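You operate a simulated robot arm through the tools that you are given. There is no shell and no other tool.

The job below is to be done with a simulated two-armed robot. You get a single attempt, and the scene is never put back.

## Task
Pick up the pink cone with one hand, pass it to the other hand and put it on the shelf under the wash table. Set down upright: pink cone.

The check looks at the end state, three seconds after you hand in, the way a careful person would. Anything else that was tipped, shoved, dropped, spilled or broken makes it a failure.

## Robot
Two 7-joint arms with two-finger grippers on one trunk, on a base that drives. Base frame: it is fixed to the floor where the robot stands at the start and does not move with it; the origin is under the middle of the robot, x ahead of it, y to its left, z up. Units: mm, degrees, N and s.
The left shoulder is at the start at [37, 162, 1156], the right one opposite. With the tool pointing down near the work surface each hand reaches from about 280 to 740 mm from the robot's upright axis, wherever it stands, measured 20 degrees to its own side. Places, roughly: pink cone [-2750, 2500, 1000]; shelf under the wash table [-2800, 2300, 200]. Payload 2.45 kg a hand.
Tool frame (each hand has its own): the origin (TCP) lies between the finger pads and is the grasp point; the fingertips stand 26 mm ahead of it; z points along the fingers, y is the line along which they close. The gripper opens to 96 mm. The gripper's body begins 69 mm behind the TCP.
Orientation is that of the tool frame in the base frame, as a unit quaternion [w, x, y, z]. With the fingers straight down and closing along the base's y, the tool's x points along the base's -x, its y along +y and its z along -z.

## Interface
- The arms move only by the tool drive_tool. It takes "left_increments", "right_increments" or both (then of equal length, played together; a hand with none holds still); each is a list of rows, each an object of numbers (a shift or turn left out is 0, a gripper value left out holds the last): "tx", "ty", "tz": the shift along the tool's x, y, z in units of 500 mm (1.0 is 500 mm); "ax", "ay", "az": the turn, a rotation vector about the tool's x, y, z in units of 45 degrees (1.0 is 45 degrees); "grip": the finger opening in mm, from 0 to 96. In form: [{"tx": .., "ty": .., "tz": .., "ax": .., "ay": .., "az": .., "grip": ..}, ...]. A call has 1 to 20 rows; each row is the pose to reach, as a shift and turn from the pose commanded when the call began, along the tool's axes at that moment. A call with a number of a shift or a turn outside -1 to 1 is refused whole. A row lasts 0.2 s, in which the tool goes at most 50 mm and 8.6 degrees; a call with a longer step from one row to the next is refused whole, and so is a gripper value outside its range. A pose out of reach is approached as far as the arm can. The call stops where the force on the tool passes 40 N (or 10 N more than at its start, if that is more) or the arm is blocked; 0.2 s more then pass. Each finger halts on what it meets, pressing with about 40 N; the grip force reading is that of the motor and also rises with nothing between the fingers. The clock runs only during rows and for 0.2 s after the last one: add rows that repeat a pose to give the fingers time. The reply holds the time, the measured pose of the TCP, the force on the tool along the base axes, the opening and the grip force, in the units named above and with some noise, with the torque about the TCP (base axes, N m) and any sound that the robot's microphone picked up.
- Cameras (640 x 400 px; columns grow to the right, rows downward): "scene" is now at [103.2, -8.3, 1638.9]; the picture's right is [-0.10, -1.00, 0.00], its down [-0.68, 0.07, -0.73] and it looks along [0.72, -0.07, -0.69] (base axes); focal length 281 px, centre (320, 200). "left" rides on the left gripper at [82, -3, -98] in its tool frame; the picture's right is [0.04, 1.00, 0.00], its down [-0.73, 0.03, -0.68] and it looks along [-0.68, 0.03, 0.73] (tool axes); focal length 256 px, centre (320, 200). "right" rides on the right gripper at [82, 3, -98] in its tool frame; the picture's right is [-0.04, 1.00, 0.00], its down [-0.73, -0.03, -0.68] and it looks along [-0.68, -0.03, 0.73] (tool axes); focal length 256 px, centre (320, 200).
- get_image(camera): a new picture of that camera. The clock stands still meanwhile.
- raise_lower(by): slides the trunk up (or, below 0, down) by that many mm; the arms and the scene camera ride with it, the base frame stays. It gives what a move gives, with no picture.
- roll_base(legs): drives the robot by 1 to 6 legs, each [ahead, left, turn to the left] in mm, mm and degrees, along the robot's own axes; the way and the turn of a leg run together, so that a leg with both is an arc; at most 1500 mm and 180 degrees a leg. The arms and the cameras ride along, it lands a little off, and it stops where it bumps. It gives what a move gives.
- aim_head(pan, tilt): turns the head with the scene camera to pan (to the left, within 120 degrees either way) and tilt (down, from -29 to 69), counted from straight ahead of the robot. It gives what a move gives.
- probe_pixels(camera, pixels): for up to 12 pixels [column, row] of the newest picture of that camera ("zoom" is the newest enlarged one), the place [x, y, z] in the base frame of the surface seen there, good to about 3 mm. The clock stands still meanwhile.
- zoom(camera, box): a new picture of the part [left, top, right, bottom] of that camera's present view, enlarged. The clock stands still meanwhile.
- close_job(): hands the job in; it is judged then, once.

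Leave the grippers open and the arms clear of the work at the hand-in unless told otherwise.

The tools are called after "Request:" by a JSON object that holds its "api" and its "payload". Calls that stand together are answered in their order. drive_tool: Moves the arms, as the interface text tells. Its arguments: {"type":"object","properties":{"left_increments":{"type":"array","items":{"type":"object","properties":{"tx":{"type":"number"},"ty":{"type":"number"},"tz":{"type":"number"},"ax":{"type":"number"},"ay":{"type":"number"},"az":{"type":"number"},"grip":{"type":"number"}}}},"right_increments":{"type":"array","items":{"type":"object","properties":{"tx":{"type":"number"},"ty":{"type":"number"},"tz":{"type":"number"},"ax":{"type":"number"},"ay":{"type":"number"},"az":{"type":"number"},"grip":{"type":"number"}}}}},"required":[]} The other tools are called the same way: raise_lower (by) slides the trunk up or down; roll_base (legs) drives the base; aim_head (pan, tilt) turns the head that bears the scene camera; get_image (camera) takes a picture; probe_pixels (camera, pixels) gives the place of the surface under pixels of a picture; zoom (camera, box) takes an enlarged picture of a part of a camera's view; close_job () hands the job in.

At the start:

```text
time: 0.0
left_eef_pos: [564.1, 259.8, 1167.1]
left_orientation: [-0.001, -0.001, 1.0, 0.0]
left_force: [-0.1, -0.1, 1.2]
left_moment: [-0.03, -0.01, -0.01]
left_width: 95.8
left_gripper_force: 0.1
right_eef_pos: [342.9, -170.1, 1155.8]
right_orientation: [-0.001, 0.001, 1.0, 0.0]
right_force: [-0.1, -0.2, -1.2]
right_moment: [0.0, 0.02, 0.01]
right_width: 95.9
right_gripper_force: 0.2
trunk travel left (down, up): [-325.0, 242.0]
robot x, y, heading: [-1.6, 2.3, -0.2]
head pan, tilt: [-5.5, 43.0]
```

scene: 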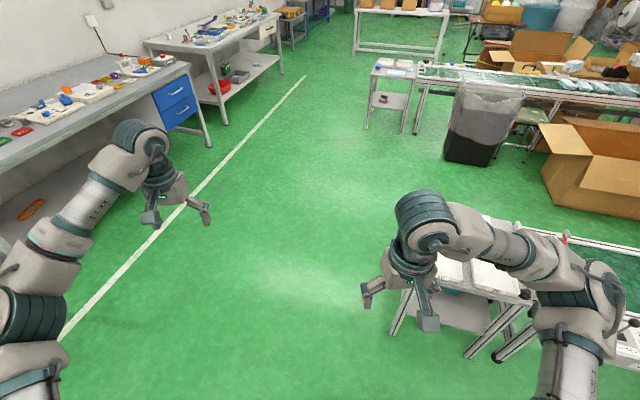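
right: 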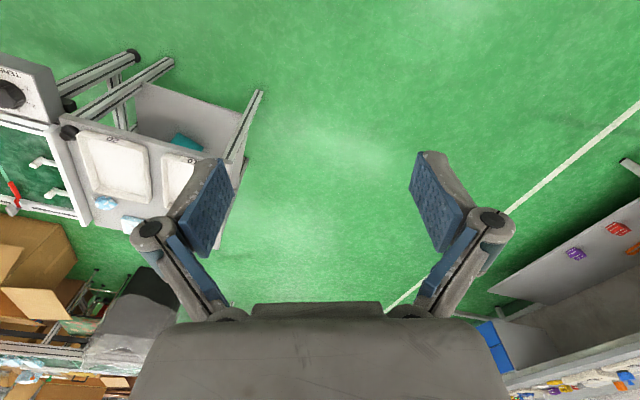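
left: 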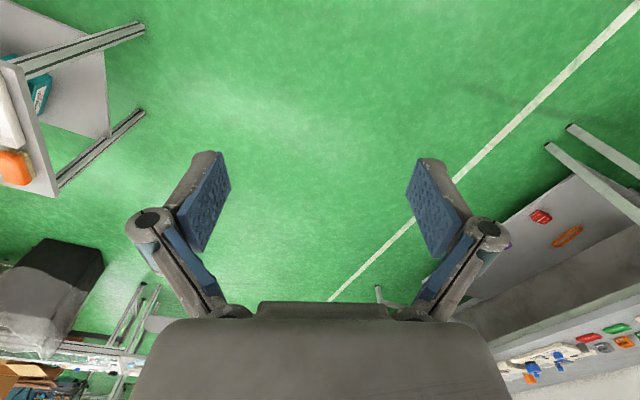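

The robot faces away from the work: the cone is behind it on the left, around [-2750, 2500, 1000]. I'll turn the head to the left to see the way there.

Request:
{"api": "aim_head", "payload": {"pan": 120, "tilt": 25}}

Request:
{"api": "get_image", "payload": {"camera": "scene"}}

```text
time: 2.1
left_eef_pos: [561.8, 261.5, 1168.9]
left_orientation: [0.001, -0.001, 1.0, 0.001]
left_force: [-0.3, -0.1, -0.8]
left_moment: [-0.01, 0.01, 0.02]
left_width: 96.0
left_gripper_force: 0.1
right_eef_pos: [339.8, -170.7, 1158.4]
right_orientation: [0.001, 0.0, 1.0, -0.001]
right_force: [0.4, -0.1, 0.3]
right_moment: [0.0, 0.0, 0.02]
right_width: 95.9
right_gripper_force: 0.0
trunk travel left (down, up): [-325.0, 242.0]
robot x, y, heading: [0.9, 0.3, 0.2]
head pan, tilt: [120.0, 25.0]
```

```text
taken
```

scene: 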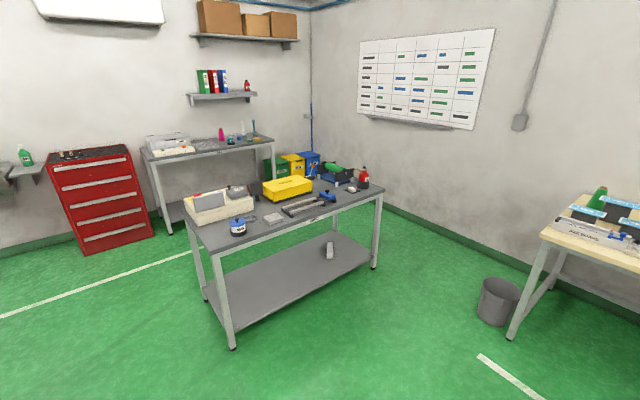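

The pink thing is on the rear table at about (221,133), with a workbench standing in front. I'll probe points to map out tables, floor and obstacles.

Request:
{"api": "probe_pixels", "payload": {"camera": "scene", "pixels": [[221, 134], [150, 162], [275, 142], [168, 230], [195, 205], [233, 346], [376, 266], [380, 186], [188, 215], [95, 250], [155, 235], [330, 250]]}}

Request:
{"api": "zoom", "payload": {"camera": "scene", "box": [130, 100, 290, 240]}}

```text
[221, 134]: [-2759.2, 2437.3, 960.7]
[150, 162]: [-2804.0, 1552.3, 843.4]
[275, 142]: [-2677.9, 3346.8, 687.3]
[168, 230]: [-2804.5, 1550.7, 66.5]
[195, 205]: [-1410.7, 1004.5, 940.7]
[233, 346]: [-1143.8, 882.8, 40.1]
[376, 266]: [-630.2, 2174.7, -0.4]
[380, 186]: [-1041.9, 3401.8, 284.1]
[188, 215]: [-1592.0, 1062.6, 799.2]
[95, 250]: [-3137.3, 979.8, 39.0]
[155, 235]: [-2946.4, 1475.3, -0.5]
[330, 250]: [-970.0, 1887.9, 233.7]
```

```text
2.86 times, centred on (210, 170) of scene
```

zoom: 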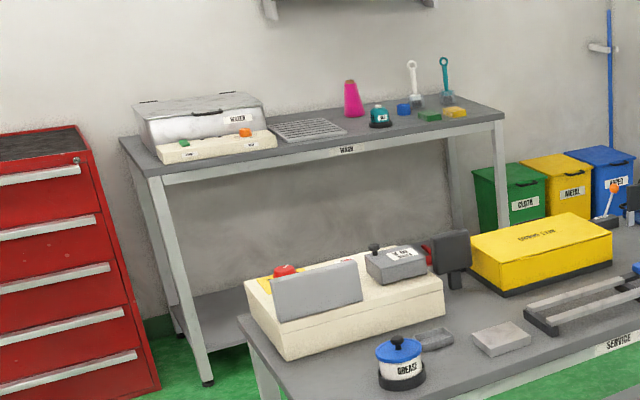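

The zoom shows the "WASH" table with the pink cone at zoom (352,98). I'll probe its corners, the neighbours and the shelf.

Request:
{"api": "probe_pixels", "payload": {"camera": "zoom", "pixels": [[150, 177], [503, 119], [390, 88], [120, 137], [330, 155], [206, 380], [508, 200], [300, 150], [352, 84], [352, 114], [380, 120], [404, 108]]}}

Request:
{"api": "probe_pixels", "payload": {"camera": "zoom", "pixels": [[220, 300], [205, 345], [240, 310], [300, 220], [280, 365], [160, 385], [410, 70], [320, 128], [432, 112], [180, 320], [255, 350], [610, 200]]}}

```text
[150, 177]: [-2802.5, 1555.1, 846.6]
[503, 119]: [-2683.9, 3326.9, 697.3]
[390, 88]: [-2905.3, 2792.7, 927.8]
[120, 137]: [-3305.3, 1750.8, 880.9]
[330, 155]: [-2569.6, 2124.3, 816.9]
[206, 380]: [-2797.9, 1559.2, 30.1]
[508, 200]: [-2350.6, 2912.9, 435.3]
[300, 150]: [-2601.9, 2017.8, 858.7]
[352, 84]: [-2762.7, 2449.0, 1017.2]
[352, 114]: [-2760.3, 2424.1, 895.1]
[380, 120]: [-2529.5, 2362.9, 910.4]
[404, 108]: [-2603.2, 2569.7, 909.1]
```

```text
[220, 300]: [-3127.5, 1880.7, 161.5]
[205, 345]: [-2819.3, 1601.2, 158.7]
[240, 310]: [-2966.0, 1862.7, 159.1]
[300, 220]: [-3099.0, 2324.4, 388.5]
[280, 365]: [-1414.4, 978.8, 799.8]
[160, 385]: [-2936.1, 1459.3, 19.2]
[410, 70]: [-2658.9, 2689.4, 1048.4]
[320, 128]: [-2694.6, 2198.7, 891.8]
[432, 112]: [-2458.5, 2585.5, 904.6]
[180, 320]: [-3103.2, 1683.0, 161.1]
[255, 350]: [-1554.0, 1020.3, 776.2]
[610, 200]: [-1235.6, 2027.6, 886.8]
```

The wash table runs roughly along [0.36, 0.93], with its front facing [0.93, -0.36]. Before driving I need to know what is near the robot, so I'll look at the left side and further round.

Request:
{"api": "aim_head", "payload": {"pan": 60, "tilt": 40}}

Request:
{"api": "get_image", "payload": {"camera": "scene"}}

Request:
{"api": "probe_pixels", "payload": {"camera": "scene", "pixels": [[100, 200], [200, 200], [320, 200], [440, 200], [560, 200], [100, 330], [320, 330], [560, 330], [50, 100], [200, 100], [400, 100], [600, 100]]}}

Request:
{"api": "aim_head", "payload": {"pan": -110, "tilt": 35}}

Request:
{"api": "get_image", "payload": {"camera": "scene"}}

Request:
{"api": "probe_pixels", "payload": {"camera": "scene", "pixels": [[100, 200], [200, 200], [320, 200], [440, 200], [560, 200], [100, 330], [320, 330], [560, 330], [50, 100], [200, 100], [400, 100], [600, 100]]}}

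```text
time: 3.4
left_eef_pos: [560.1, 260.5, 1170.3]
left_orientation: [0.001, -0.001, 1.0, 0.0]
left_force: [0.2, 0.2, -0.3]
left_moment: [-0.01, -0.01, 0.0]
left_width: 95.9
left_gripper_force: 0.0
right_eef_pos: [339.2, -171.3, 1157.6]
right_orientation: [0.001, 0.0, 1.0, -0.001]
right_force: [-0.2, 0.6, -0.1]
right_moment: [-0.02, 0.01, 0.0]
right_width: 95.8
right_gripper_force: 0.0
trunk travel left (down, up): [-325.0, 242.0]
robot x, y, heading: [3.4, 1.4, -0.1]
head pan, tilt: [60.0, 40.0]
```

```text
taken
```

scene: 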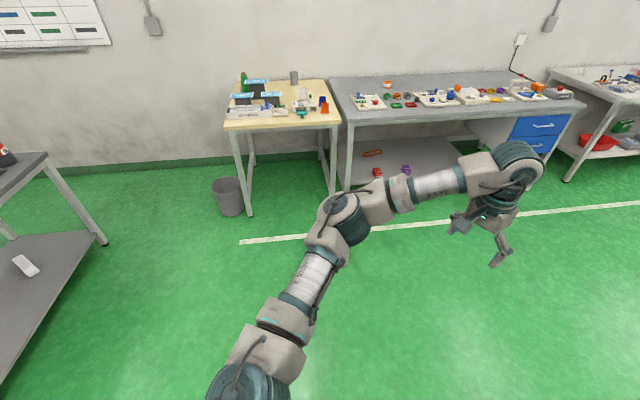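

```text
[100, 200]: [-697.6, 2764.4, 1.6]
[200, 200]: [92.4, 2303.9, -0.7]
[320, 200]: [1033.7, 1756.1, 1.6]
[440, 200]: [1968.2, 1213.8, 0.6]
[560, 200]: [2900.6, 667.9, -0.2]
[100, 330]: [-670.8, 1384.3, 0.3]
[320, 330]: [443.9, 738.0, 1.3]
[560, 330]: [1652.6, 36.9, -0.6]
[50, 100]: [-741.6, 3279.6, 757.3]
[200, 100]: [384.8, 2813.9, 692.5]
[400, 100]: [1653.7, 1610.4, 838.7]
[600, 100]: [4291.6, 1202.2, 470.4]
```

```text
time: 5.9
left_eef_pos: [560.5, 261.5, 1169.3]
left_orientation: [0.001, -0.001, 1.0, 0.0]
left_force: [-0.1, 0.2, -0.6]
left_moment: [0.02, 0.03, -0.01]
left_width: 95.6
left_gripper_force: 0.0
right_eef_pos: [339.8, -170.6, 1158.9]
right_orientation: [0.001, 0.001, 1.0, 0.001]
right_force: [0.3, -0.1, -0.4]
right_moment: [-0.02, 0.0, -0.02]
right_width: 96.1
right_gripper_force: 0.0
trunk travel left (down, up): [-325.0, 242.0]
robot x, y, heading: [-1.7, -0.1, 0.2]
head pan, tilt: [-110.0, 35.0]
```

```text
taken
```

scene: 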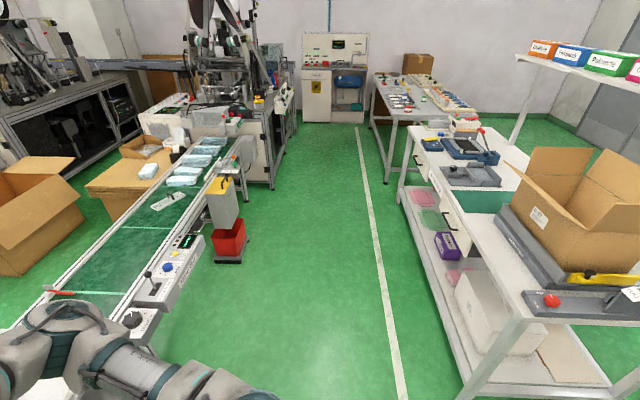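

```text
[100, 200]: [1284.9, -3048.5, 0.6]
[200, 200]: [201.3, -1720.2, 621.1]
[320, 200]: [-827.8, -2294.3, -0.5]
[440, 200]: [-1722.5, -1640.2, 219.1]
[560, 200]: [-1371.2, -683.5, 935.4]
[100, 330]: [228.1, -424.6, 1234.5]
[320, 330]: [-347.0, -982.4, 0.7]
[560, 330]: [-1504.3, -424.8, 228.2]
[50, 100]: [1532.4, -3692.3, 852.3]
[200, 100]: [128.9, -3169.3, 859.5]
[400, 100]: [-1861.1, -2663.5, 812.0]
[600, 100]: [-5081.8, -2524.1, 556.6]
```

The left side is open to about y=1600. I'll look at the near floor on the right and behind to be sure that turning in place is safe.

Request:
{"api": "aim_head", "payload": {"pan": -120, "tilt": 55}}

Request:
{"api": "get_image", "payload": {"camera": "scene"}}

Request:
{"api": "probe_pixels", "payload": {"camera": "scene", "pixels": [[100, 100], [150, 60], [200, 150], [60, 200], [40, 50], [440, 100], [560, 200], [600, 300], [500, 250], [400, 50], [620, 100], [300, 300]]}}

Request:
{"api": "aim_head", "payload": {"pan": -50, "tilt": 60}}

Request:
{"api": "get_image", "payload": {"camera": "scene"}}

Request:
{"api": "probe_pixels", "payload": {"camera": "scene", "pixels": [[100, 100], [150, 60], [200, 150], [60, 200], [40, 50], [440, 100], [560, 200], [600, 300], [500, 250], [400, 50], [620, 100], [300, 300]]}}

```text
time: 6.8
left_eef_pos: [559.4, 260.6, 1171.0]
left_orientation: [0.0, 0.0, 1.0, 0.0]
left_force: [-1.3, 0.2, 0.0]
left_moment: [-0.02, -0.01, -0.04]
left_width: 96.0
left_gripper_force: 0.1
right_eef_pos: [338.5, -170.9, 1158.2]
right_orientation: [0.002, 0.0, 1.0, 0.0]
right_force: [0.0, -0.8, 0.1]
right_moment: [-0.01, 0.02, 0.0]
right_width: 95.9
right_gripper_force: 0.0
trunk travel left (down, up): [-325.0, 242.0]
robot x, y, heading: [1.5, 1.4, 0.2]
head pan, tilt: [-120.0, 55.0]
```

```text
taken
```

scene: 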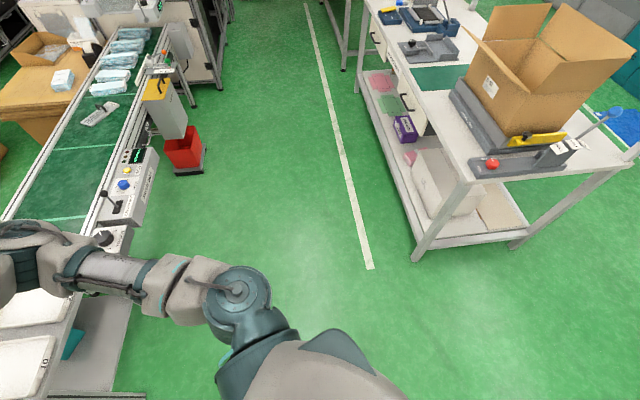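

```text
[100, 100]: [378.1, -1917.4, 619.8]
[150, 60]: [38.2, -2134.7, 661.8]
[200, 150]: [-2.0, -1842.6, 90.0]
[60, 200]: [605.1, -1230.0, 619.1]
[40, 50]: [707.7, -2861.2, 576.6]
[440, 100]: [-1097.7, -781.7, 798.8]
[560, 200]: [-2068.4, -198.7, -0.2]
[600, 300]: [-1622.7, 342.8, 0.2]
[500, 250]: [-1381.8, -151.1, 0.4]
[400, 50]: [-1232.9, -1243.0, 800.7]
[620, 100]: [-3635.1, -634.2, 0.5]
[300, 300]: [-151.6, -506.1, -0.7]
```

```text
time: 8.2
left_eef_pos: [561.0, 261.3, 1170.6]
left_orientation: [0.001, -0.002, 1.0, 0.0]
left_force: [-0.5, 0.7, 0.8]
left_moment: [-0.01, -0.02, 0.02]
left_width: 96.0
left_gripper_force: 0.1
right_eef_pos: [338.3, -170.5, 1157.9]
right_orientation: [0.001, 0.0, 1.0, 0.0]
right_force: [-0.2, -0.3, 0.3]
right_moment: [0.02, 0.0, 0.02]
right_width: 95.9
right_gripper_force: 0.0
trunk travel left (down, up): [-325.0, 242.0]
robot x, y, heading: [1.0, 4.0, 0.2]
head pan, tilt: [-50.0, 60.0]
```

```text
taken
```

scene: 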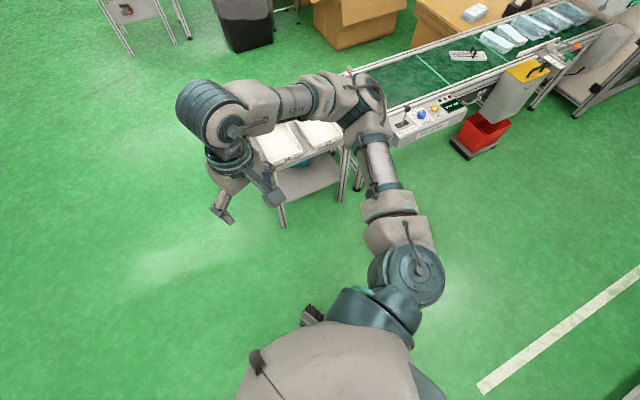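

```text
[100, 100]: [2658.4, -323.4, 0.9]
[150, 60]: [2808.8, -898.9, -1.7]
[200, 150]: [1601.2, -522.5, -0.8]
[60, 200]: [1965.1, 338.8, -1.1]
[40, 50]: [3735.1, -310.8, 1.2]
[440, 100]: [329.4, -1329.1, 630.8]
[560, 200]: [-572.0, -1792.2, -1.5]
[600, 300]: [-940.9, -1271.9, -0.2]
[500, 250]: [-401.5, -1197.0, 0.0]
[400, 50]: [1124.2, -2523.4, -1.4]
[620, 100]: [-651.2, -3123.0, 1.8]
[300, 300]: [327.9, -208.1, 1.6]
```

Turning in place looks free: the cart and the conveyor are low and further out than the arms reach. I'll look straight down ahead to judge the base footprint.

Request:
{"api": "aim_head", "payload": {"pan": 0, "tilt": 69}}

Request:
{"api": "get_image", "payload": {"camera": "scene"}}

Request:
{"api": "probe_pixels", "payload": {"camera": "scene", "pixels": [[320, 300], [320, 340], [320, 370], [320, 395], [280, 330], [360, 330], [240, 300], [400, 300], [200, 250], [440, 250], [250, 350], [390, 350]]}}

```text
time: 9.4
left_eef_pos: [560.8, 261.5, 1170.6]
left_orientation: [0.0, -0.001, 1.0, 0.0]
left_force: [-0.4, -1.1, 0.0]
left_moment: [0.02, -0.01, -0.03]
left_width: 96.3
left_gripper_force: 0.0
right_eef_pos: [339.9, -169.4, 1156.9]
right_orientation: [0.001, -0.001, 1.0, 0.001]
right_force: [-0.5, -1.0, -0.6]
right_moment: [0.02, 0.01, 0.02]
right_width: 95.9
right_gripper_force: 0.1
trunk travel left (down, up): [-325.0, 242.0]
robot x, y, heading: [3.8, -0.5, -0.2]
head pan, tilt: [0.0, 68.8]
```

```text
taken
```

scene: 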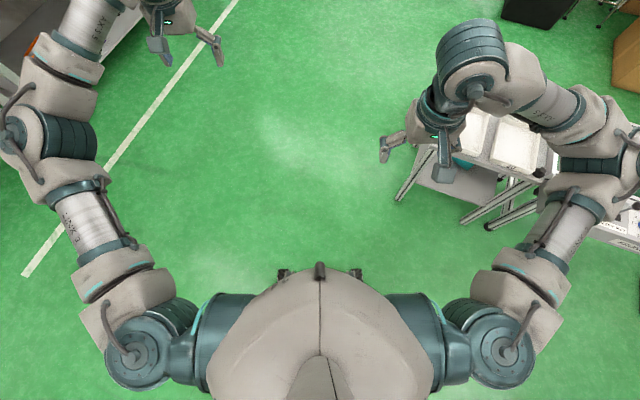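

```text
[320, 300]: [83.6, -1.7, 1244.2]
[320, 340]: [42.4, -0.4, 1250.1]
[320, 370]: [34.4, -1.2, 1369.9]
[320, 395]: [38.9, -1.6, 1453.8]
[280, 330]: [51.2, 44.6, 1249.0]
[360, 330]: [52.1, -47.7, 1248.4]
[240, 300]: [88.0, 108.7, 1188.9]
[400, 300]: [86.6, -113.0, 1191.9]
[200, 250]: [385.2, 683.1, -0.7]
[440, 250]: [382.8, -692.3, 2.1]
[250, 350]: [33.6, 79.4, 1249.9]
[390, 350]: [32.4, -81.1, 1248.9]
```

Small dark parts show at (283,272), (320,268), (357,272), possibly the base front. I'll probe them and the elbows.

Request:
{"api": "probe_pixels", "payload": {"camera": "scene", "pixels": [[283, 271], [320, 267], [357, 271], [320, 255], [60, 140], [20, 130], [600, 165], [620, 140], [560, 220], [80, 230], [130, 345], [505, 345]]}}

Request:
{"api": "zoom", "payload": {"camera": "scene", "box": [260, 240, 380, 315]}}

```text
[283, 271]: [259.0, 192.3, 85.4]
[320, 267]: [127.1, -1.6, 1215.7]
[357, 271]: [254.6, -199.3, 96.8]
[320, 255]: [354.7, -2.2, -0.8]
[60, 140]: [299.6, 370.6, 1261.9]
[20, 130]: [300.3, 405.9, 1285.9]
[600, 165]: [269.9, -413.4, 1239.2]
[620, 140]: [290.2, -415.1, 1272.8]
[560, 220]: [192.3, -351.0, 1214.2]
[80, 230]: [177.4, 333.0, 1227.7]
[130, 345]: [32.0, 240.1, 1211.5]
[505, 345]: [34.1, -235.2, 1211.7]
```

```text
5.33 times, centred on (320, 278) of scene
```

zoom: 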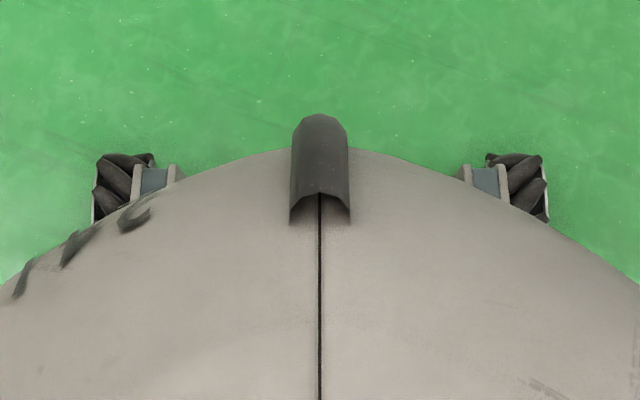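

Those are mecanum wheels about 260-280 mm ahead of the axis, so the base front ends near 280 mm. Elbows reach ±420 mm at z≈1270. I'll turn left in place by 158.7° so the robot faces the wash table.

Request:
{"api": "roll_base", "payload": {"legs": [[0, 0, 158.7]]}}

Request:
{"api": "aim_head", "payload": {"pan": 0, "tilt": 30}}

Request:
{"api": "get_image", "payload": {"camera": "scene"}}

```text
time: 16.2
left_eef_pos: [-618.3, -27.2, 1170.0]
left_orientation: [0.0, 0.981, -0.195, -0.001]
left_force: [-0.4, 0.1, 0.2]
left_moment: [0.0, -0.01, -0.03]
left_width: 96.1
left_gripper_force: 0.0
right_eef_pos: [-248.3, 287.3, 1158.7]
right_orientation: [0.001, 0.981, -0.196, -0.001]
right_force: [0.1, -0.4, 0.3]
right_moment: [0.0, 0.01, 0.01]
right_width: 95.9
right_gripper_force: 0.1
trunk travel left (down, up): [-325.0, 242.0]
robot x, y, heading: [3.8, -3.1, 157.7]
head pan, tilt: [0.0, 68.8]
```

```text
time: 17.3
left_eef_pos: [-614.4, -27.9, 1171.3]
left_orientation: [0.0, 0.981, -0.194, -0.002]
left_force: [-0.5, -0.4, -0.2]
left_moment: [0.01, -0.04, 0.03]
left_width: 95.8
left_gripper_force: 0.1
right_eef_pos: [-244.9, 286.0, 1159.8]
right_orientation: [0.0, 0.981, -0.195, -0.003]
right_force: [-0.7, 0.6, -0.9]
right_moment: [0.01, 0.03, 0.01]
right_width: 96.1
right_gripper_force: 0.1
trunk travel left (down, up): [-325.0, 242.0]
robot x, y, heading: [-3.1, 2.2, 157.5]
head pan, tilt: [0.0, 30.0]
```

```text
taken
```

scene: 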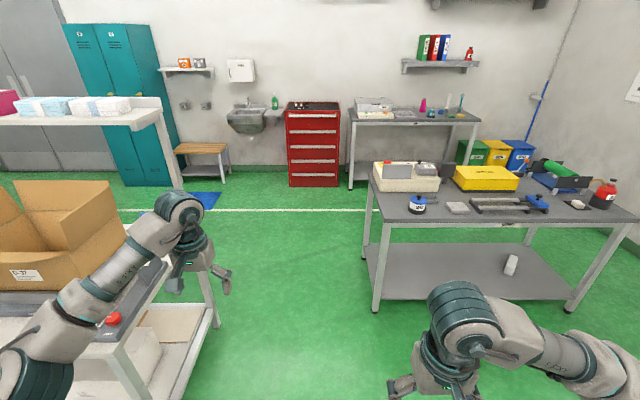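

The view is now along the corridor. Bench at the left (with carton and overhead shelf) and service table at the right frame it. I'll probe their near corners.

Request:
{"api": "probe_pixels", "payload": {"camera": "scene", "pixels": [[215, 325], [160, 112], [120, 205], [180, 187], [376, 310], [382, 225], [362, 178], [366, 240], [120, 330], [315, 186], [352, 186], [150, 395]]}}

Request:
{"api": "zoom", "payload": {"camera": "scene", "box": [320, 80, 500, 200]}}

```text
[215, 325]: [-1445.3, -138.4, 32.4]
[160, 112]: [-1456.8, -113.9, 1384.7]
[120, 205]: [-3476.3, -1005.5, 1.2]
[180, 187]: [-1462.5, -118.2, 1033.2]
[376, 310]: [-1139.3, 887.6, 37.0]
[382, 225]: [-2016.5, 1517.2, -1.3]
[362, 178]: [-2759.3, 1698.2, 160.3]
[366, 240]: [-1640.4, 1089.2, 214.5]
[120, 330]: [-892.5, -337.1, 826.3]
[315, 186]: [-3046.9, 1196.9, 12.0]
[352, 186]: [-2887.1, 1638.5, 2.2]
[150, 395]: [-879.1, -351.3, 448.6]
```

```text
3.33 times, centred on (410, 140) of scene
```

zoom: 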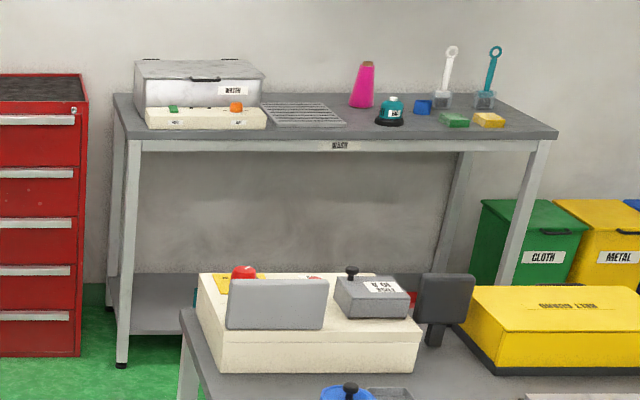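

The corridor is about 1030 mm wide, from t≈-640 to t≈390 along the table direction. I'll probe the wash table's front edge, the cone and neighbours in this zoom for precise geometry.

Request:
{"api": "probe_pixels", "payload": {"camera": "zoom", "pixels": [[145, 146], [250, 146], [450, 146], [535, 146], [125, 360], [362, 104], [368, 66], [390, 121], [424, 108], [300, 125], [362, 90], [200, 146]]}}

Request:
{"api": "probe_pixels", "payload": {"camera": "zoom", "pixels": [[450, 120], [485, 102], [452, 50], [150, 110], [150, 325], [190, 325], [150, 290], [30, 85], [396, 100], [495, 50], [350, 200], [480, 120]]}}

```text
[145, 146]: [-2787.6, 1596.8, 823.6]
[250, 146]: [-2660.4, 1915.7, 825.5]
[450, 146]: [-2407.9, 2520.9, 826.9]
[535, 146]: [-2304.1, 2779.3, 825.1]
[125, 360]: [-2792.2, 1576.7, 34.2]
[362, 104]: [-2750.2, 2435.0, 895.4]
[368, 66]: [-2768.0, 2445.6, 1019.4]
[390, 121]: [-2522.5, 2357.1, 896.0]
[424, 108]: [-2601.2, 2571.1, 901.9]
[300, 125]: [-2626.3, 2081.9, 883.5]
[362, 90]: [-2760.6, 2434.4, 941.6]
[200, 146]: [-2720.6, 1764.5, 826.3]
```

```text
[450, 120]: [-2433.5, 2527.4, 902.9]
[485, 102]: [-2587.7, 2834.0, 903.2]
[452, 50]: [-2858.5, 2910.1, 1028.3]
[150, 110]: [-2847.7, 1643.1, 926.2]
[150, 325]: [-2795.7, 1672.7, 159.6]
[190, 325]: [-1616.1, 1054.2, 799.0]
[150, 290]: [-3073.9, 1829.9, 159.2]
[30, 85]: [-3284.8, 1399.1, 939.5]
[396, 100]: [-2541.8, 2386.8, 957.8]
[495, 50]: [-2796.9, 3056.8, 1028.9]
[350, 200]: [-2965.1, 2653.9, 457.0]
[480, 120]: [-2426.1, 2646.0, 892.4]
```

The wash table front runs at 67.8°, so the heading 157.6° faces it squarely. The apron front is about 3185 mm ahead and the cone sits about 310 mm behind that edge, 1213 mm to my right. I'll drive ahead through the middle of the corridor first.

Request:
{"api": "roll_base", "payload": {"legs": [[1300, 100, 0], [1150, 0, 0]]}}

Request:
{"api": "aim_head", "payload": {"pan": -45, "tilt": 40}}

Request:
{"api": "get_image", "payload": {"camera": "scene"}}

```text
time: 29.2
left_eef_pos: [-2903.5, 773.3, 1172.0]
left_orientation: [-0.001, 0.983, -0.184, -0.003]
left_force: [0.2, 1.0, -0.1]
left_moment: [0.0, -0.01, 0.0]
left_width: 95.8
left_gripper_force: 0.1
right_eef_pos: [-2539.1, 1094.6, 1160.1]
right_orientation: [-0.001, 0.983, -0.185, -0.003]
right_force: [-0.5, 0.1, -0.9]
right_moment: [0.01, 0.02, 0.04]
right_width: 96.1
right_gripper_force: 0.0
trunk travel left (down, up): [-325.0, 242.0]
robot x, y, heading: [-2289.9, 813.4, 158.7]
head pan, tilt: [0.0, 30.0]
```

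```text
time: 30.3
left_eef_pos: [-2899.6, 771.7, 1173.1]
left_orientation: [-0.001, 0.983, -0.185, -0.004]
left_force: [-0.1, -0.5, -0.4]
left_moment: [-0.02, 0.03, -0.01]
left_width: 95.8
left_gripper_force: 0.1
right_eef_pos: [-2536.2, 1092.5, 1159.5]
right_orientation: [-0.001, 0.983, -0.186, -0.005]
right_force: [-0.5, -0.2, 0.5]
right_moment: [0.02, -0.01, 0.0]
right_width: 96.0
right_gripper_force: 0.0
trunk travel left (down, up): [-325.0, 242.0]
robot x, y, heading: [-2289.0, 811.1, 158.8]
head pan, tilt: [-45.0, 40.0]
```

```text
taken
```

scene: 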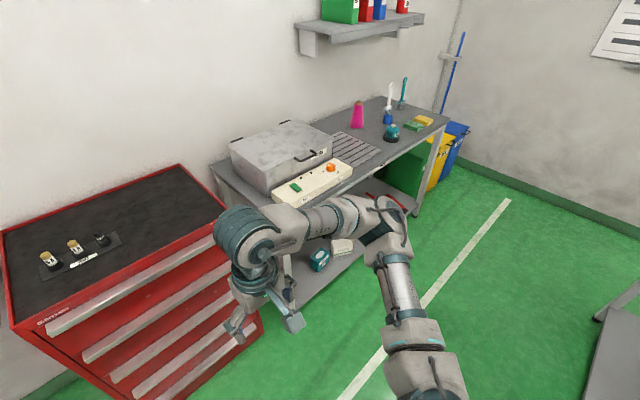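

I'm at n≈-2426, heading 158.8°. Now I'll slide right about 1165 mm with a 1° correction, staying between the two tables.

Request:
{"api": "roll_base", "payload": {"legs": [[0, -1165, -1.0]]}}

Request:
{"api": "aim_head", "payload": {"pan": 0, "tilt": 40}}

Request:
{"api": "get_image", "payload": {"camera": "scene"}}

```text
time: 36.2
left_eef_pos: [-2483.5, 1843.1, 1173.8]
left_orientation: [-0.003, 0.984, -0.179, -0.004]
left_force: [-0.1, 0.8, -1.2]
left_moment: [0.04, -0.02, -0.03]
left_width: 95.9
left_gripper_force: 0.1
right_eef_pos: [-2124.4, 2168.5, 1161.2]
right_orientation: [-0.004, 0.984, -0.181, -0.003]
right_force: [0.2, -0.7, -0.3]
right_moment: [0.04, -0.02, -0.01]
right_width: 95.8
right_gripper_force: 0.1
trunk travel left (down, up): [-325.0, 242.0]
robot x, y, heading: [-1872.2, 1894.5, 159.0]
head pan, tilt: [-45.0, 40.0]
```

```text
time: 37.3
left_eef_pos: [-2478.4, 1851.9, 1176.1]
left_orientation: [0.0, 0.984, -0.181, -0.006]
left_force: [-0.8, -0.5, 0.4]
left_moment: [-0.01, -0.03, -0.01]
left_width: 95.6
left_gripper_force: 0.0
right_eef_pos: [-2117.0, 2175.7, 1162.0]
right_orientation: [0.0, 0.983, -0.182, -0.006]
right_force: [0.0, 0.2, -0.3]
right_moment: [-0.07, -0.05, 0.01]
right_width: 96.2
right_gripper_force: 0.1
trunk travel left (down, up): [-325.0, 242.0]
robot x, y, heading: [-1870.2, 1898.9, 159.0]
head pan, tilt: [0.0, 40.0]
```

```text
taken
```

scene: 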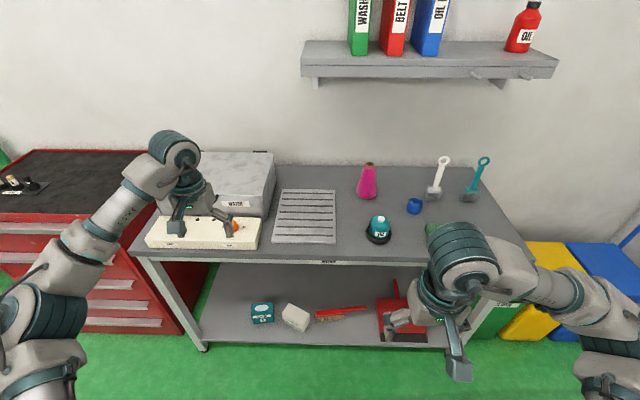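

Well placed. On the lower shelf I see a teal box (262,312), a white block (296,317), a red brush (342,314) and a dustpan (400,315). I'll zoom and probe to find a free spot.

Request:
{"api": "zoom", "payload": {"camera": "scene", "box": [190, 255, 450, 360]}}

Request:
{"api": "probe_pixels", "payload": {"camera": "scene", "pixels": [[262, 312], [296, 317], [318, 318], [366, 308], [398, 300], [385, 340], [220, 330], [320, 290], [300, 340], [210, 342], [430, 345], [225, 300]]}}

Request:
{"api": "probe_pixels", "payload": {"camera": "scene", "pixels": [[430, 75], [430, 50], [367, 196], [369, 165], [368, 180], [378, 238], [378, 220], [414, 205], [440, 160], [320, 256], [332, 220], [375, 200]]}}

```text
2.46 times, centred on (320, 308) of scene
```

zoom: 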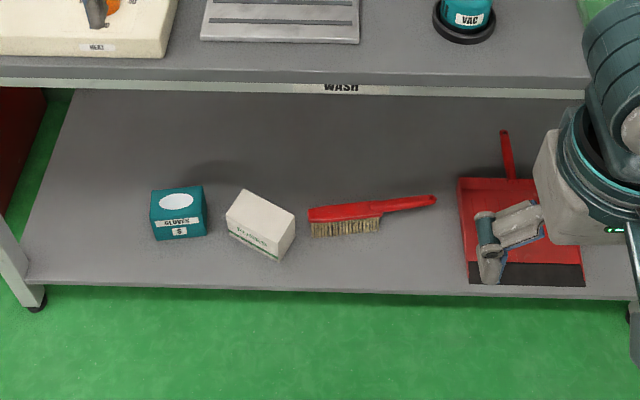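

```text
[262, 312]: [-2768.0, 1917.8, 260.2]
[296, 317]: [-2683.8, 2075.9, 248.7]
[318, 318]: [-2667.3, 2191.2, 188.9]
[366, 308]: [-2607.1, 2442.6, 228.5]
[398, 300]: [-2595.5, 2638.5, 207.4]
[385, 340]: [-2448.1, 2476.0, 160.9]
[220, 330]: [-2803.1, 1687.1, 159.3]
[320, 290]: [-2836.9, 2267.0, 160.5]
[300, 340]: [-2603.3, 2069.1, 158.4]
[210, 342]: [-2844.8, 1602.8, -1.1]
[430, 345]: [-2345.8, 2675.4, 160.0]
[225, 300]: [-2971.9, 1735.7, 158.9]
```

```text
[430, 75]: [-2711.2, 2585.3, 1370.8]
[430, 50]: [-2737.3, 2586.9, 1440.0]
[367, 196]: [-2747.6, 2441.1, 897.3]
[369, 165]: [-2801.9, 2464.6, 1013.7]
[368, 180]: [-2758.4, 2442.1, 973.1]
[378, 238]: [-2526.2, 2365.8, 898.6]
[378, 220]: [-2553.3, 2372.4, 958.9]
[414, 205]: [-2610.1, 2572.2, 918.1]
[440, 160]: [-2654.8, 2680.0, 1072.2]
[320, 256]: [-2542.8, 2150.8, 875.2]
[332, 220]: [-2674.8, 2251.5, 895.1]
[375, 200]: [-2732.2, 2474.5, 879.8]
```

Table top is at z≈880, the cone stands from z≈880 to ≈1020, and the wall shelf hangs at z≈1370 with its front near n=-3488. The left end of the lower shelf (left of the teal box) is free. First I'll pull the left hand back 200 mm, away from the table and wall shelf.

Request:
{"api": "drive_tool", "payload": {"left_increments": [{"tx": 0.1}, {"tx": 0.2}, {"tx": 0.3}, {"tx": 0.4}]}}

Request:
{"api": "roll_base", "payload": {"legs": [[330, 0, -1.2]]}}

Request:
{"api": "get_image", "payload": {"camera": "scene"}}

```text
time: 38.3
left_eef_pos: [-2284.6, 1777.6, 1174.0]
left_orientation: [-0.001, 0.984, -0.18, -0.008]
left_force: [0.2, -0.3, -0.5]
left_moment: [-0.05, 0.04, -0.01]
left_width: 95.9
left_gripper_force: 0.0
right_eef_pos: [-2114.0, 2174.2, 1162.6]
right_orientation: [-0.001, 0.983, -0.182, -0.007]
right_force: [0.1, 0.0, -1.1]
right_moment: [-0.01, 0.01, -0.01]
right_width: 95.9
right_gripper_force: 0.2
trunk travel left (down, up): [-325.0, 242.0]
robot x, y, heading: [-1872.7, 1897.2, 159.0]
head pan, tilt: [0.0, 40.0]
```

```text
time: 40.5
left_eef_pos: [-2598.8, 1908.6, 1172.8]
left_orientation: [-0.001, 0.981, -0.192, -0.006]
left_force: [0.0, -0.3, -0.3]
left_moment: [-0.01, -0.01, -0.03]
left_width: 95.7
left_gripper_force: 0.0
right_eef_pos: [-2417.4, 2299.3, 1162.7]
right_orientation: [-0.001, 0.981, -0.192, -0.006]
right_force: [0.2, 0.2, 0.3]
right_moment: [-0.01, 0.01, 0.0]
right_width: 96.0
right_gripper_force: 0.1
trunk travel left (down, up): [-325.0, 242.0]
robot x, y, heading: [-2175.4, 2019.1, 157.6]
head pan, tilt: [0.0, 40.0]
```

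```text
taken
```

scene: 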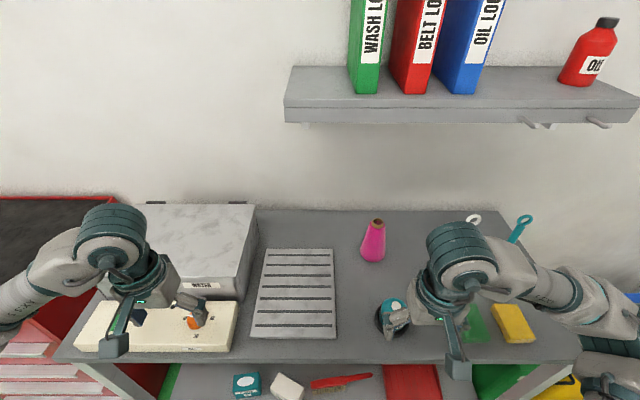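

The cone stands at (374,240). I'll zoom in on it and probe its profile.

Request:
{"api": "zoom", "payload": {"camera": "scene", "box": [325, 200, 425, 280]}}

Request:
{"api": "probe_pixels", "payload": {"camera": "scene", "pixels": [[377, 220], [377, 225], [375, 235], [373, 245], [372, 255], [372, 260], [372, 264], [362, 250], [383, 250], [365, 258], [383, 258], [350, 250]]}}

```text
5.00 times, centred on (375, 240) of scene
```

zoom: 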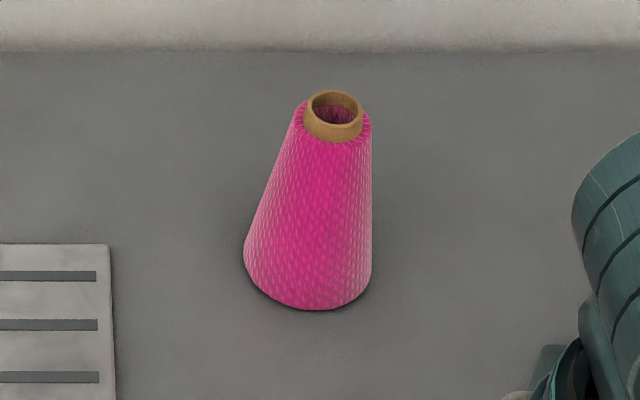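

```text
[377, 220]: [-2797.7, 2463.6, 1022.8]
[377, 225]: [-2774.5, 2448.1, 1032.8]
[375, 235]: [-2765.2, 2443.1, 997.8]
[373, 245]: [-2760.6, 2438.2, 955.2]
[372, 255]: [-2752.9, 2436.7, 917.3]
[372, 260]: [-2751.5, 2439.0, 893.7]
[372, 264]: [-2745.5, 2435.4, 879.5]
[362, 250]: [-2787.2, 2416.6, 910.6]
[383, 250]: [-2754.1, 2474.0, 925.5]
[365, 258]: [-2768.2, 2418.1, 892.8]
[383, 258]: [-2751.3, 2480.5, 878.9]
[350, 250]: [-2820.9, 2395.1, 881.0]
```

It is a pink yarn cone: base diameter ≈86 mm at z≈880, brown rim at z≈1033, centre ≈(-2784, 2459), i.e. 730 mm ahead and 175 mm right of the robot axis. My plan: right hand takes it near the top with the fingers tilted 25° forward, then the left hand takes it lower from the left side. I'll move the right hand ahead, slightly down, and tilt it.

Request:
{"api": "drive_tool", "payload": {"right_increments": [{"tx": -0.0925, "ty": -0.002, "tz": 0.02, "ay": -0.139}, {"tx": -0.185, "ty": -0.004, "tz": 0.04, "ay": -0.278}, {"tx": -0.2775, "ty": -0.006, "tz": 0.06, "ay": -0.417}, {"tx": -0.37, "ty": -0.008, "tz": 0.08, "ay": -0.556}, {"tx": -0.4625, "ty": -0.01, "tz": 0.1, "ay": -0.556}, {"tx": -0.555, "ty": -0.012, "tz": 0.12, "ay": -0.556}, {"tx": -0.6475, "ty": -0.014, "tz": 0.14, "ay": -0.556}, {"tx": -0.7, "ty": -0.016, "tz": 0.16, "ay": -0.556}, {"tx": -0.7, "ty": -0.016, "tz": 0.16, "ay": -0.556}]}}

Request:
{"api": "get_image", "payload": {"camera": "scene"}}

Request:
{"api": "get_image", "payload": {"camera": "right"}}

```text
time: 42.5
left_eef_pos: [-2595.7, 1906.6, 1175.7]
left_orientation: [-0.001, 0.981, -0.191, -0.007]
left_force: [1.0, 0.3, 0.0]
left_moment: [-0.04, 0.01, 0.01]
left_width: 96.0
left_gripper_force: 0.1
right_eef_pos: [-2736.3, 2439.7, 1089.8]
right_orientation: [-0.045, 0.956, -0.189, -0.22]
right_force: [1.0, 0.1, 0.1]
right_moment: [0.02, 0.01, 0.01]
right_width: 96.1
right_gripper_force: 0.0
trunk travel left (down, up): [-325.0, 242.0]
robot x, y, heading: [-2175.5, 2016.1, 157.8]
head pan, tilt: [0.0, 40.0]
```

```text
taken
```

scene: 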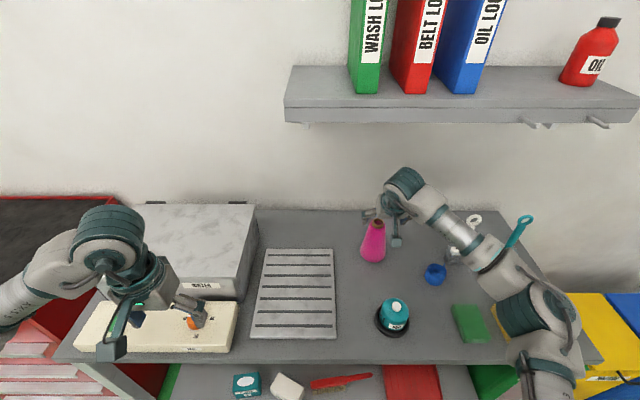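

```text
taken
```

right: 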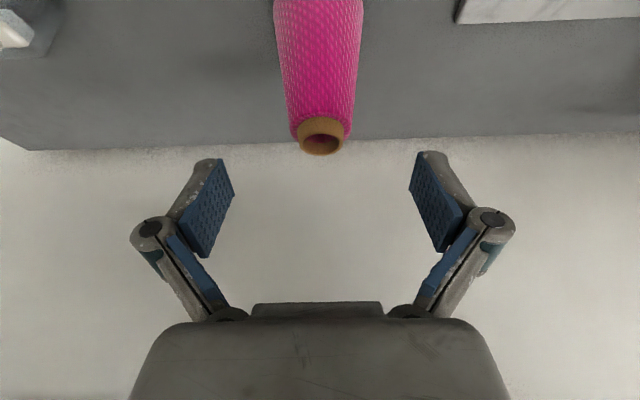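

The right hand hovers over the cone, and the rim at (320,137) lies between the fingers. I'll probe the rim with the right camera to refine the centre.

Request:
{"api": "zoom", "payload": {"camera": "right", "box": [240, 80, 400, 180]}}

Request:
{"api": "probe_pixels", "payload": {"camera": "right", "pixels": [[299, 137], [342, 137], [320, 120], [320, 154], [320, 125], [305, 125], [335, 125], [320, 100], [285, 80], [357, 80], [320, 60], [320, 140]]}}

```text
4.00 times, centred on (320, 130) of right
```

zoom: 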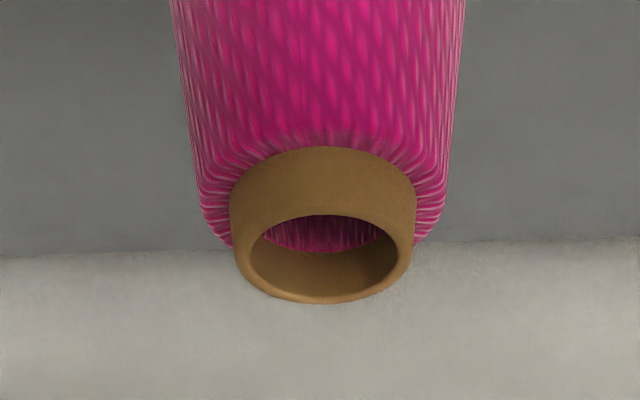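

```text
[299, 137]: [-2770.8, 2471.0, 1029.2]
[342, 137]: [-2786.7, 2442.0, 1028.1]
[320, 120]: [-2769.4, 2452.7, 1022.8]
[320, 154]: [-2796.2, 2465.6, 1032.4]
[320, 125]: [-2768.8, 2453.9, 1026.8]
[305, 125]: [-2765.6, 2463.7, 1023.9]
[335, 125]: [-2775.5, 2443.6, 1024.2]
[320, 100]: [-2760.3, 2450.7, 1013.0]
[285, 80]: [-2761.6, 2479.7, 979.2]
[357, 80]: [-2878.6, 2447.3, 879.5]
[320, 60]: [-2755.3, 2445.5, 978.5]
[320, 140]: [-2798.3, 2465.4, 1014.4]
```

The rim centre works out at about (-2782, 2459). I need 49 mm more ahead, then down. I'll do it in stages, ending this call with the tips just around the rim.

Request:
{"api": "drive_tool", "payload": {"right_increments": [{"tx": -0.0445, "tz": 0.0216}, {"tx": -0.0891, "tz": 0.0432}, {"tx": -0.0541, "tz": 0.1152}, {"tx": -0.0541, "tz": 0.1152}]}}

Request:
{"api": "get_image", "payload": {"camera": "right"}}

Request:
{"api": "zoom", "payload": {"camera": "scene", "box": [310, 150, 470, 290]}}

```text
time: 43.5
left_eef_pos: [-2595.2, 1906.9, 1174.9]
left_orientation: [-0.001, 0.981, -0.193, -0.007]
left_force: [0.1, -0.6, -0.1]
left_moment: [-0.03, 0.02, 0.0]
left_width: 96.1
left_gripper_force: 0.0
right_eef_pos: [-2781.6, 2455.1, 1046.1]
right_orientation: [-0.043, 0.957, -0.187, -0.219]
right_force: [-0.3, -0.1, 1.0]
right_moment: [-0.01, 0.03, 0.01]
right_width: 95.8
right_gripper_force: 0.1
trunk travel left (down, up): [-325.0, 242.0]
robot x, y, heading: [-2181.0, 2018.5, 157.6]
head pan, tilt: [0.0, 40.0]
```

```text
taken
```

right: 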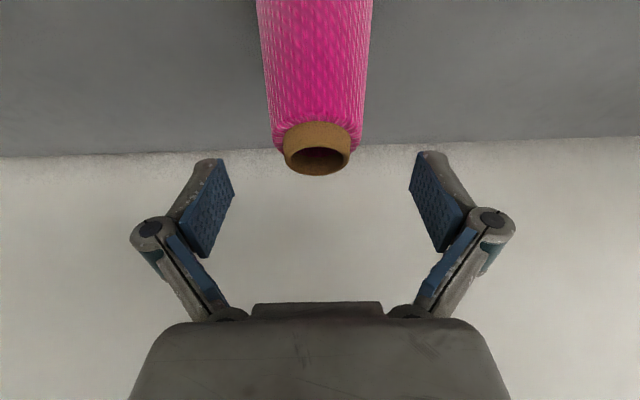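

```text
2.86 times, centred on (390, 220) of scene
```

zoom: 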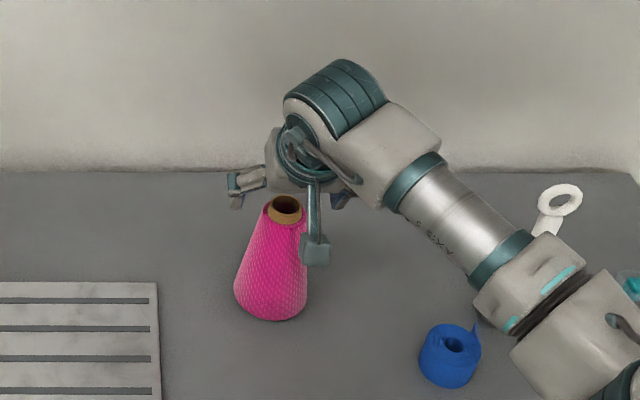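

The view from the head makes the two fingers look uneven, so I'll check by probing the fingers in this zoom before going lower.

Request:
{"api": "probe_pixels", "payload": {"camera": "zoom", "pixels": [[315, 250], [315, 262], [236, 190], [237, 204], [313, 210], [255, 178], [340, 200], [285, 203], [270, 300], [238, 285], [306, 290], [300, 130]]}}

Request:
{"api": "probe_pixels", "payload": {"camera": "right", "pixels": [[222, 166], [420, 158], [195, 245], [445, 240], [150, 228], [490, 220], [215, 200], [425, 200], [288, 155], [349, 155], [318, 176], [318, 146]]}}

```text
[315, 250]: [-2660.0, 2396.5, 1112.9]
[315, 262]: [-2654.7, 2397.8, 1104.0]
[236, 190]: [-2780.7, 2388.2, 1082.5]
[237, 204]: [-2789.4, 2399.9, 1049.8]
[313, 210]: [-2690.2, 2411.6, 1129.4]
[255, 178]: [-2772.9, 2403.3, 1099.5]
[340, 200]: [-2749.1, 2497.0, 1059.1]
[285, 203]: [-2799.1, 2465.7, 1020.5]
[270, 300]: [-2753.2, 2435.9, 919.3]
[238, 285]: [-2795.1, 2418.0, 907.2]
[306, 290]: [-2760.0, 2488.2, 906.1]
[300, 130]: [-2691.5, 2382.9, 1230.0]
```

```text
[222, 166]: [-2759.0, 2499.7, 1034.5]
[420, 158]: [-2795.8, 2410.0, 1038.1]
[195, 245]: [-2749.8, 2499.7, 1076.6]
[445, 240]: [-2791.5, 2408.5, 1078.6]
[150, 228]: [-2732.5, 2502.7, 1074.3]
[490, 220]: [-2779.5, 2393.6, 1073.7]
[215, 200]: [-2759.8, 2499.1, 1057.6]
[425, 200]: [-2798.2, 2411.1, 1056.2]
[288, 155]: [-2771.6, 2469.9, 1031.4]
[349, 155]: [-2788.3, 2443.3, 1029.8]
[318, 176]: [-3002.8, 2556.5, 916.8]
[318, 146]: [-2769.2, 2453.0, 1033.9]
```

The teal block was just the camera bracket; the finger pads are centred on the cone within 1 mm and 2 mm. I'll descend straight by 58 mm to TCP z≈988.

Request:
{"api": "drive_tool", "payload": {"right_increments": [{"tx": 0.017, "tz": 0.035}, {"tx": 0.034, "tz": 0.07}, {"tx": 0.0507, "tz": 0.1044}, {"tx": 0.0507, "tz": 0.1044}]}}

Request:
{"api": "get_image", "payload": {"camera": "right"}}

```text
time: 44.5
left_eef_pos: [-2595.9, 1907.3, 1173.5]
left_orientation: [-0.001, 0.981, -0.192, -0.007]
left_force: [-0.6, 0.0, 0.0]
left_moment: [0.04, -0.01, 0.0]
left_width: 96.3
left_gripper_force: 0.0
right_eef_pos: [-2782.9, 2456.7, 989.9]
right_orientation: [-0.043, 0.956, -0.188, -0.219]
right_force: [0.2, 0.0, -0.6]
right_moment: [0.01, -0.03, 0.01]
right_width: 96.1
right_gripper_force: 0.0
trunk travel left (down, up): [-325.0, 242.0]
robot x, y, heading: [-2181.0, 2017.7, 157.7]
head pan, tilt: [0.0, 40.0]
```

```text
taken
```

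right: 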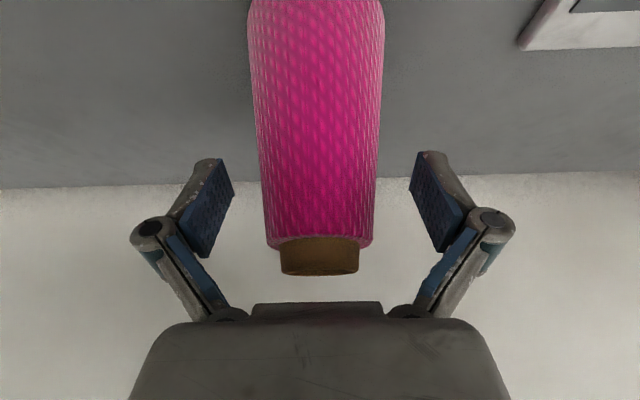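

The cone is centred between the open fingers (pads at columns 235 and 410, cone 265–375). I'll close the right gripper in place.

Request:
{"api": "drive_tool", "payload": {"right_increments": [{"grip": 60}, {"grip": 40}, {"grip": 20}, {"grip": 20}, {"grip": 20}]}}

Request:
{"api": "get_image", "payload": {"camera": "right"}}

```text
time: 45.7
left_eef_pos: [-2596.1, 1909.1, 1174.7]
left_orientation: [-0.001, 0.981, -0.192, -0.007]
left_force: [0.2, 0.4, 0.7]
left_moment: [-0.03, 0.0, 0.0]
left_width: 95.7
left_gripper_force: 0.0
right_eef_pos: [-2782.0, 2457.7, 991.9]
right_orientation: [-0.043, 0.956, -0.188, -0.22]
right_force: [-1.5, 1.9, 3.6]
right_moment: [0.42, -0.1, 0.02]
right_width: 62.3
right_gripper_force: 39.6
trunk travel left (down, up): [-325.0, 242.0]
robot x, y, heading: [-2179.8, 2015.5, 157.6]
head pan, tilt: [0.0, 40.0]
```

```text
taken
```

right: 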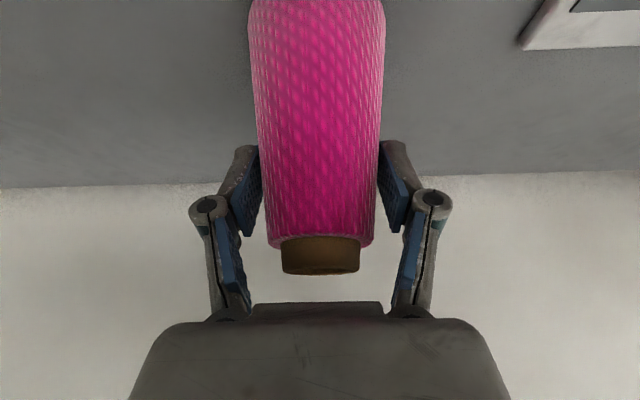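

Gripped at 62 mm width with 39.6 N. I'll lift straight up 40 mm gently and look.

Request:
{"api": "drive_tool", "payload": {"right_increments": [{"tx": -0.0087, "tz": -0.018}, {"tx": -0.0175, "tz": -0.036}, {"tx": -0.0262, "tz": -0.054}, {"tx": -0.035, "tz": -0.072}, {"tx": -0.035, "tz": -0.072}]}}

Request:
{"api": "get_image", "payload": {"camera": "right"}}

Request:
{"api": "get_image", "payload": {"camera": "scene"}}

```text
time: 46.9
left_eef_pos: [-2596.5, 1907.4, 1174.1]
left_orientation: [-0.001, 0.982, -0.191, -0.007]
left_force: [-0.1, -0.2, -0.5]
left_moment: [0.0, 0.01, -0.02]
left_width: 96.0
left_gripper_force: 0.1
right_eef_pos: [-2784.5, 2456.6, 1029.6]
right_orientation: [-0.043, 0.957, -0.188, -0.219]
right_force: [0.0, 0.1, -2.9]
right_moment: [-0.02, 0.0, 0.0]
right_width: 53.6
right_gripper_force: 39.8
trunk travel left (down, up): [-325.0, 242.0]
robot x, y, heading: [-2176.7, 2015.8, 157.9]
head pan, tilt: [0.0, 40.0]
```

```text
taken
```

right: 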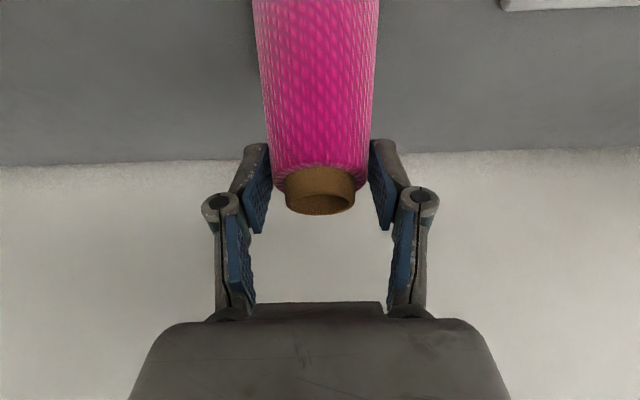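

```text
taken
```

scene: 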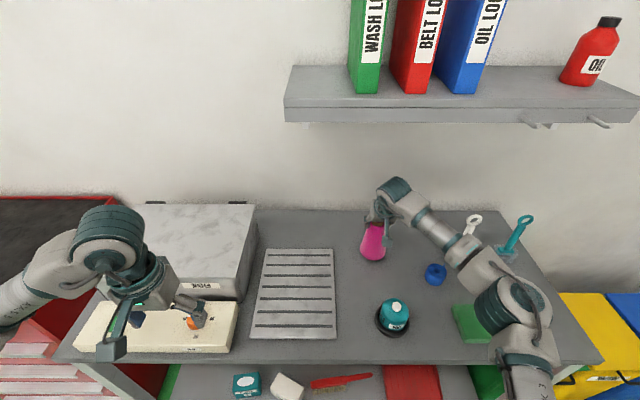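

The width went from 62 to 54 mm: the tapered cone slid down within the pads. I'll check whether it is off the table by probing its rim and base.

Request:
{"api": "probe_pixels", "payload": {"camera": "right", "pixels": [[320, 170], [320, 212], [300, 190], [340, 190], [320, 120], [320, 50]]}}

Request:
{"api": "zoom", "payload": {"camera": "scene", "box": [330, 170, 430, 290]}}

```text
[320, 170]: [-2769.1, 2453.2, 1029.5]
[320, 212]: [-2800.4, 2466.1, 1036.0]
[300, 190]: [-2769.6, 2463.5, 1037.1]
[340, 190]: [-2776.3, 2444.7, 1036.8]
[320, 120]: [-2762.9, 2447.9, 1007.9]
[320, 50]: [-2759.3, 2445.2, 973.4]
```

```text
3.33 times, centred on (380, 230) of scene
```

zoom: 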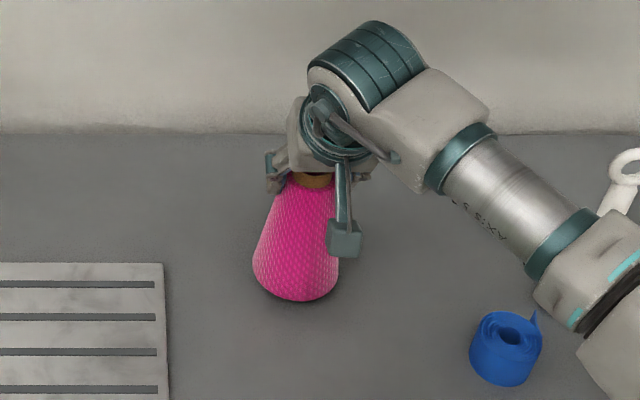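

Request:
{"api": "zoom", "payload": {"camera": "scene", "box": [350, 235, 395, 275]}}

Request:
{"api": "probe_pixels", "payload": {"camera": "zoom", "pixels": [[320, 200], [320, 230], [320, 245], [320, 255], [320, 270], [320, 300], [230, 220], [400, 220]]}}

```text
10.00 times, centred on (372, 255) of scene
```

zoom: 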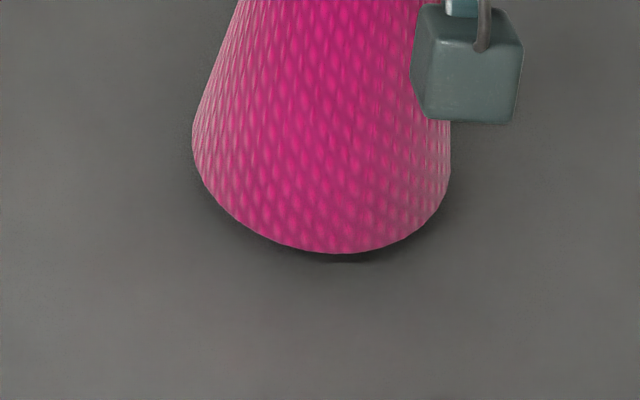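

```text
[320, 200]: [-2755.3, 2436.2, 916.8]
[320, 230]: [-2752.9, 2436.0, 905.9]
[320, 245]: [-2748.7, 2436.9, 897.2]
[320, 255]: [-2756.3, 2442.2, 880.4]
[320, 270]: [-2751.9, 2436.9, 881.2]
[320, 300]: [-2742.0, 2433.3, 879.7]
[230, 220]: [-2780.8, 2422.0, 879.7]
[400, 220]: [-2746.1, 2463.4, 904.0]
```

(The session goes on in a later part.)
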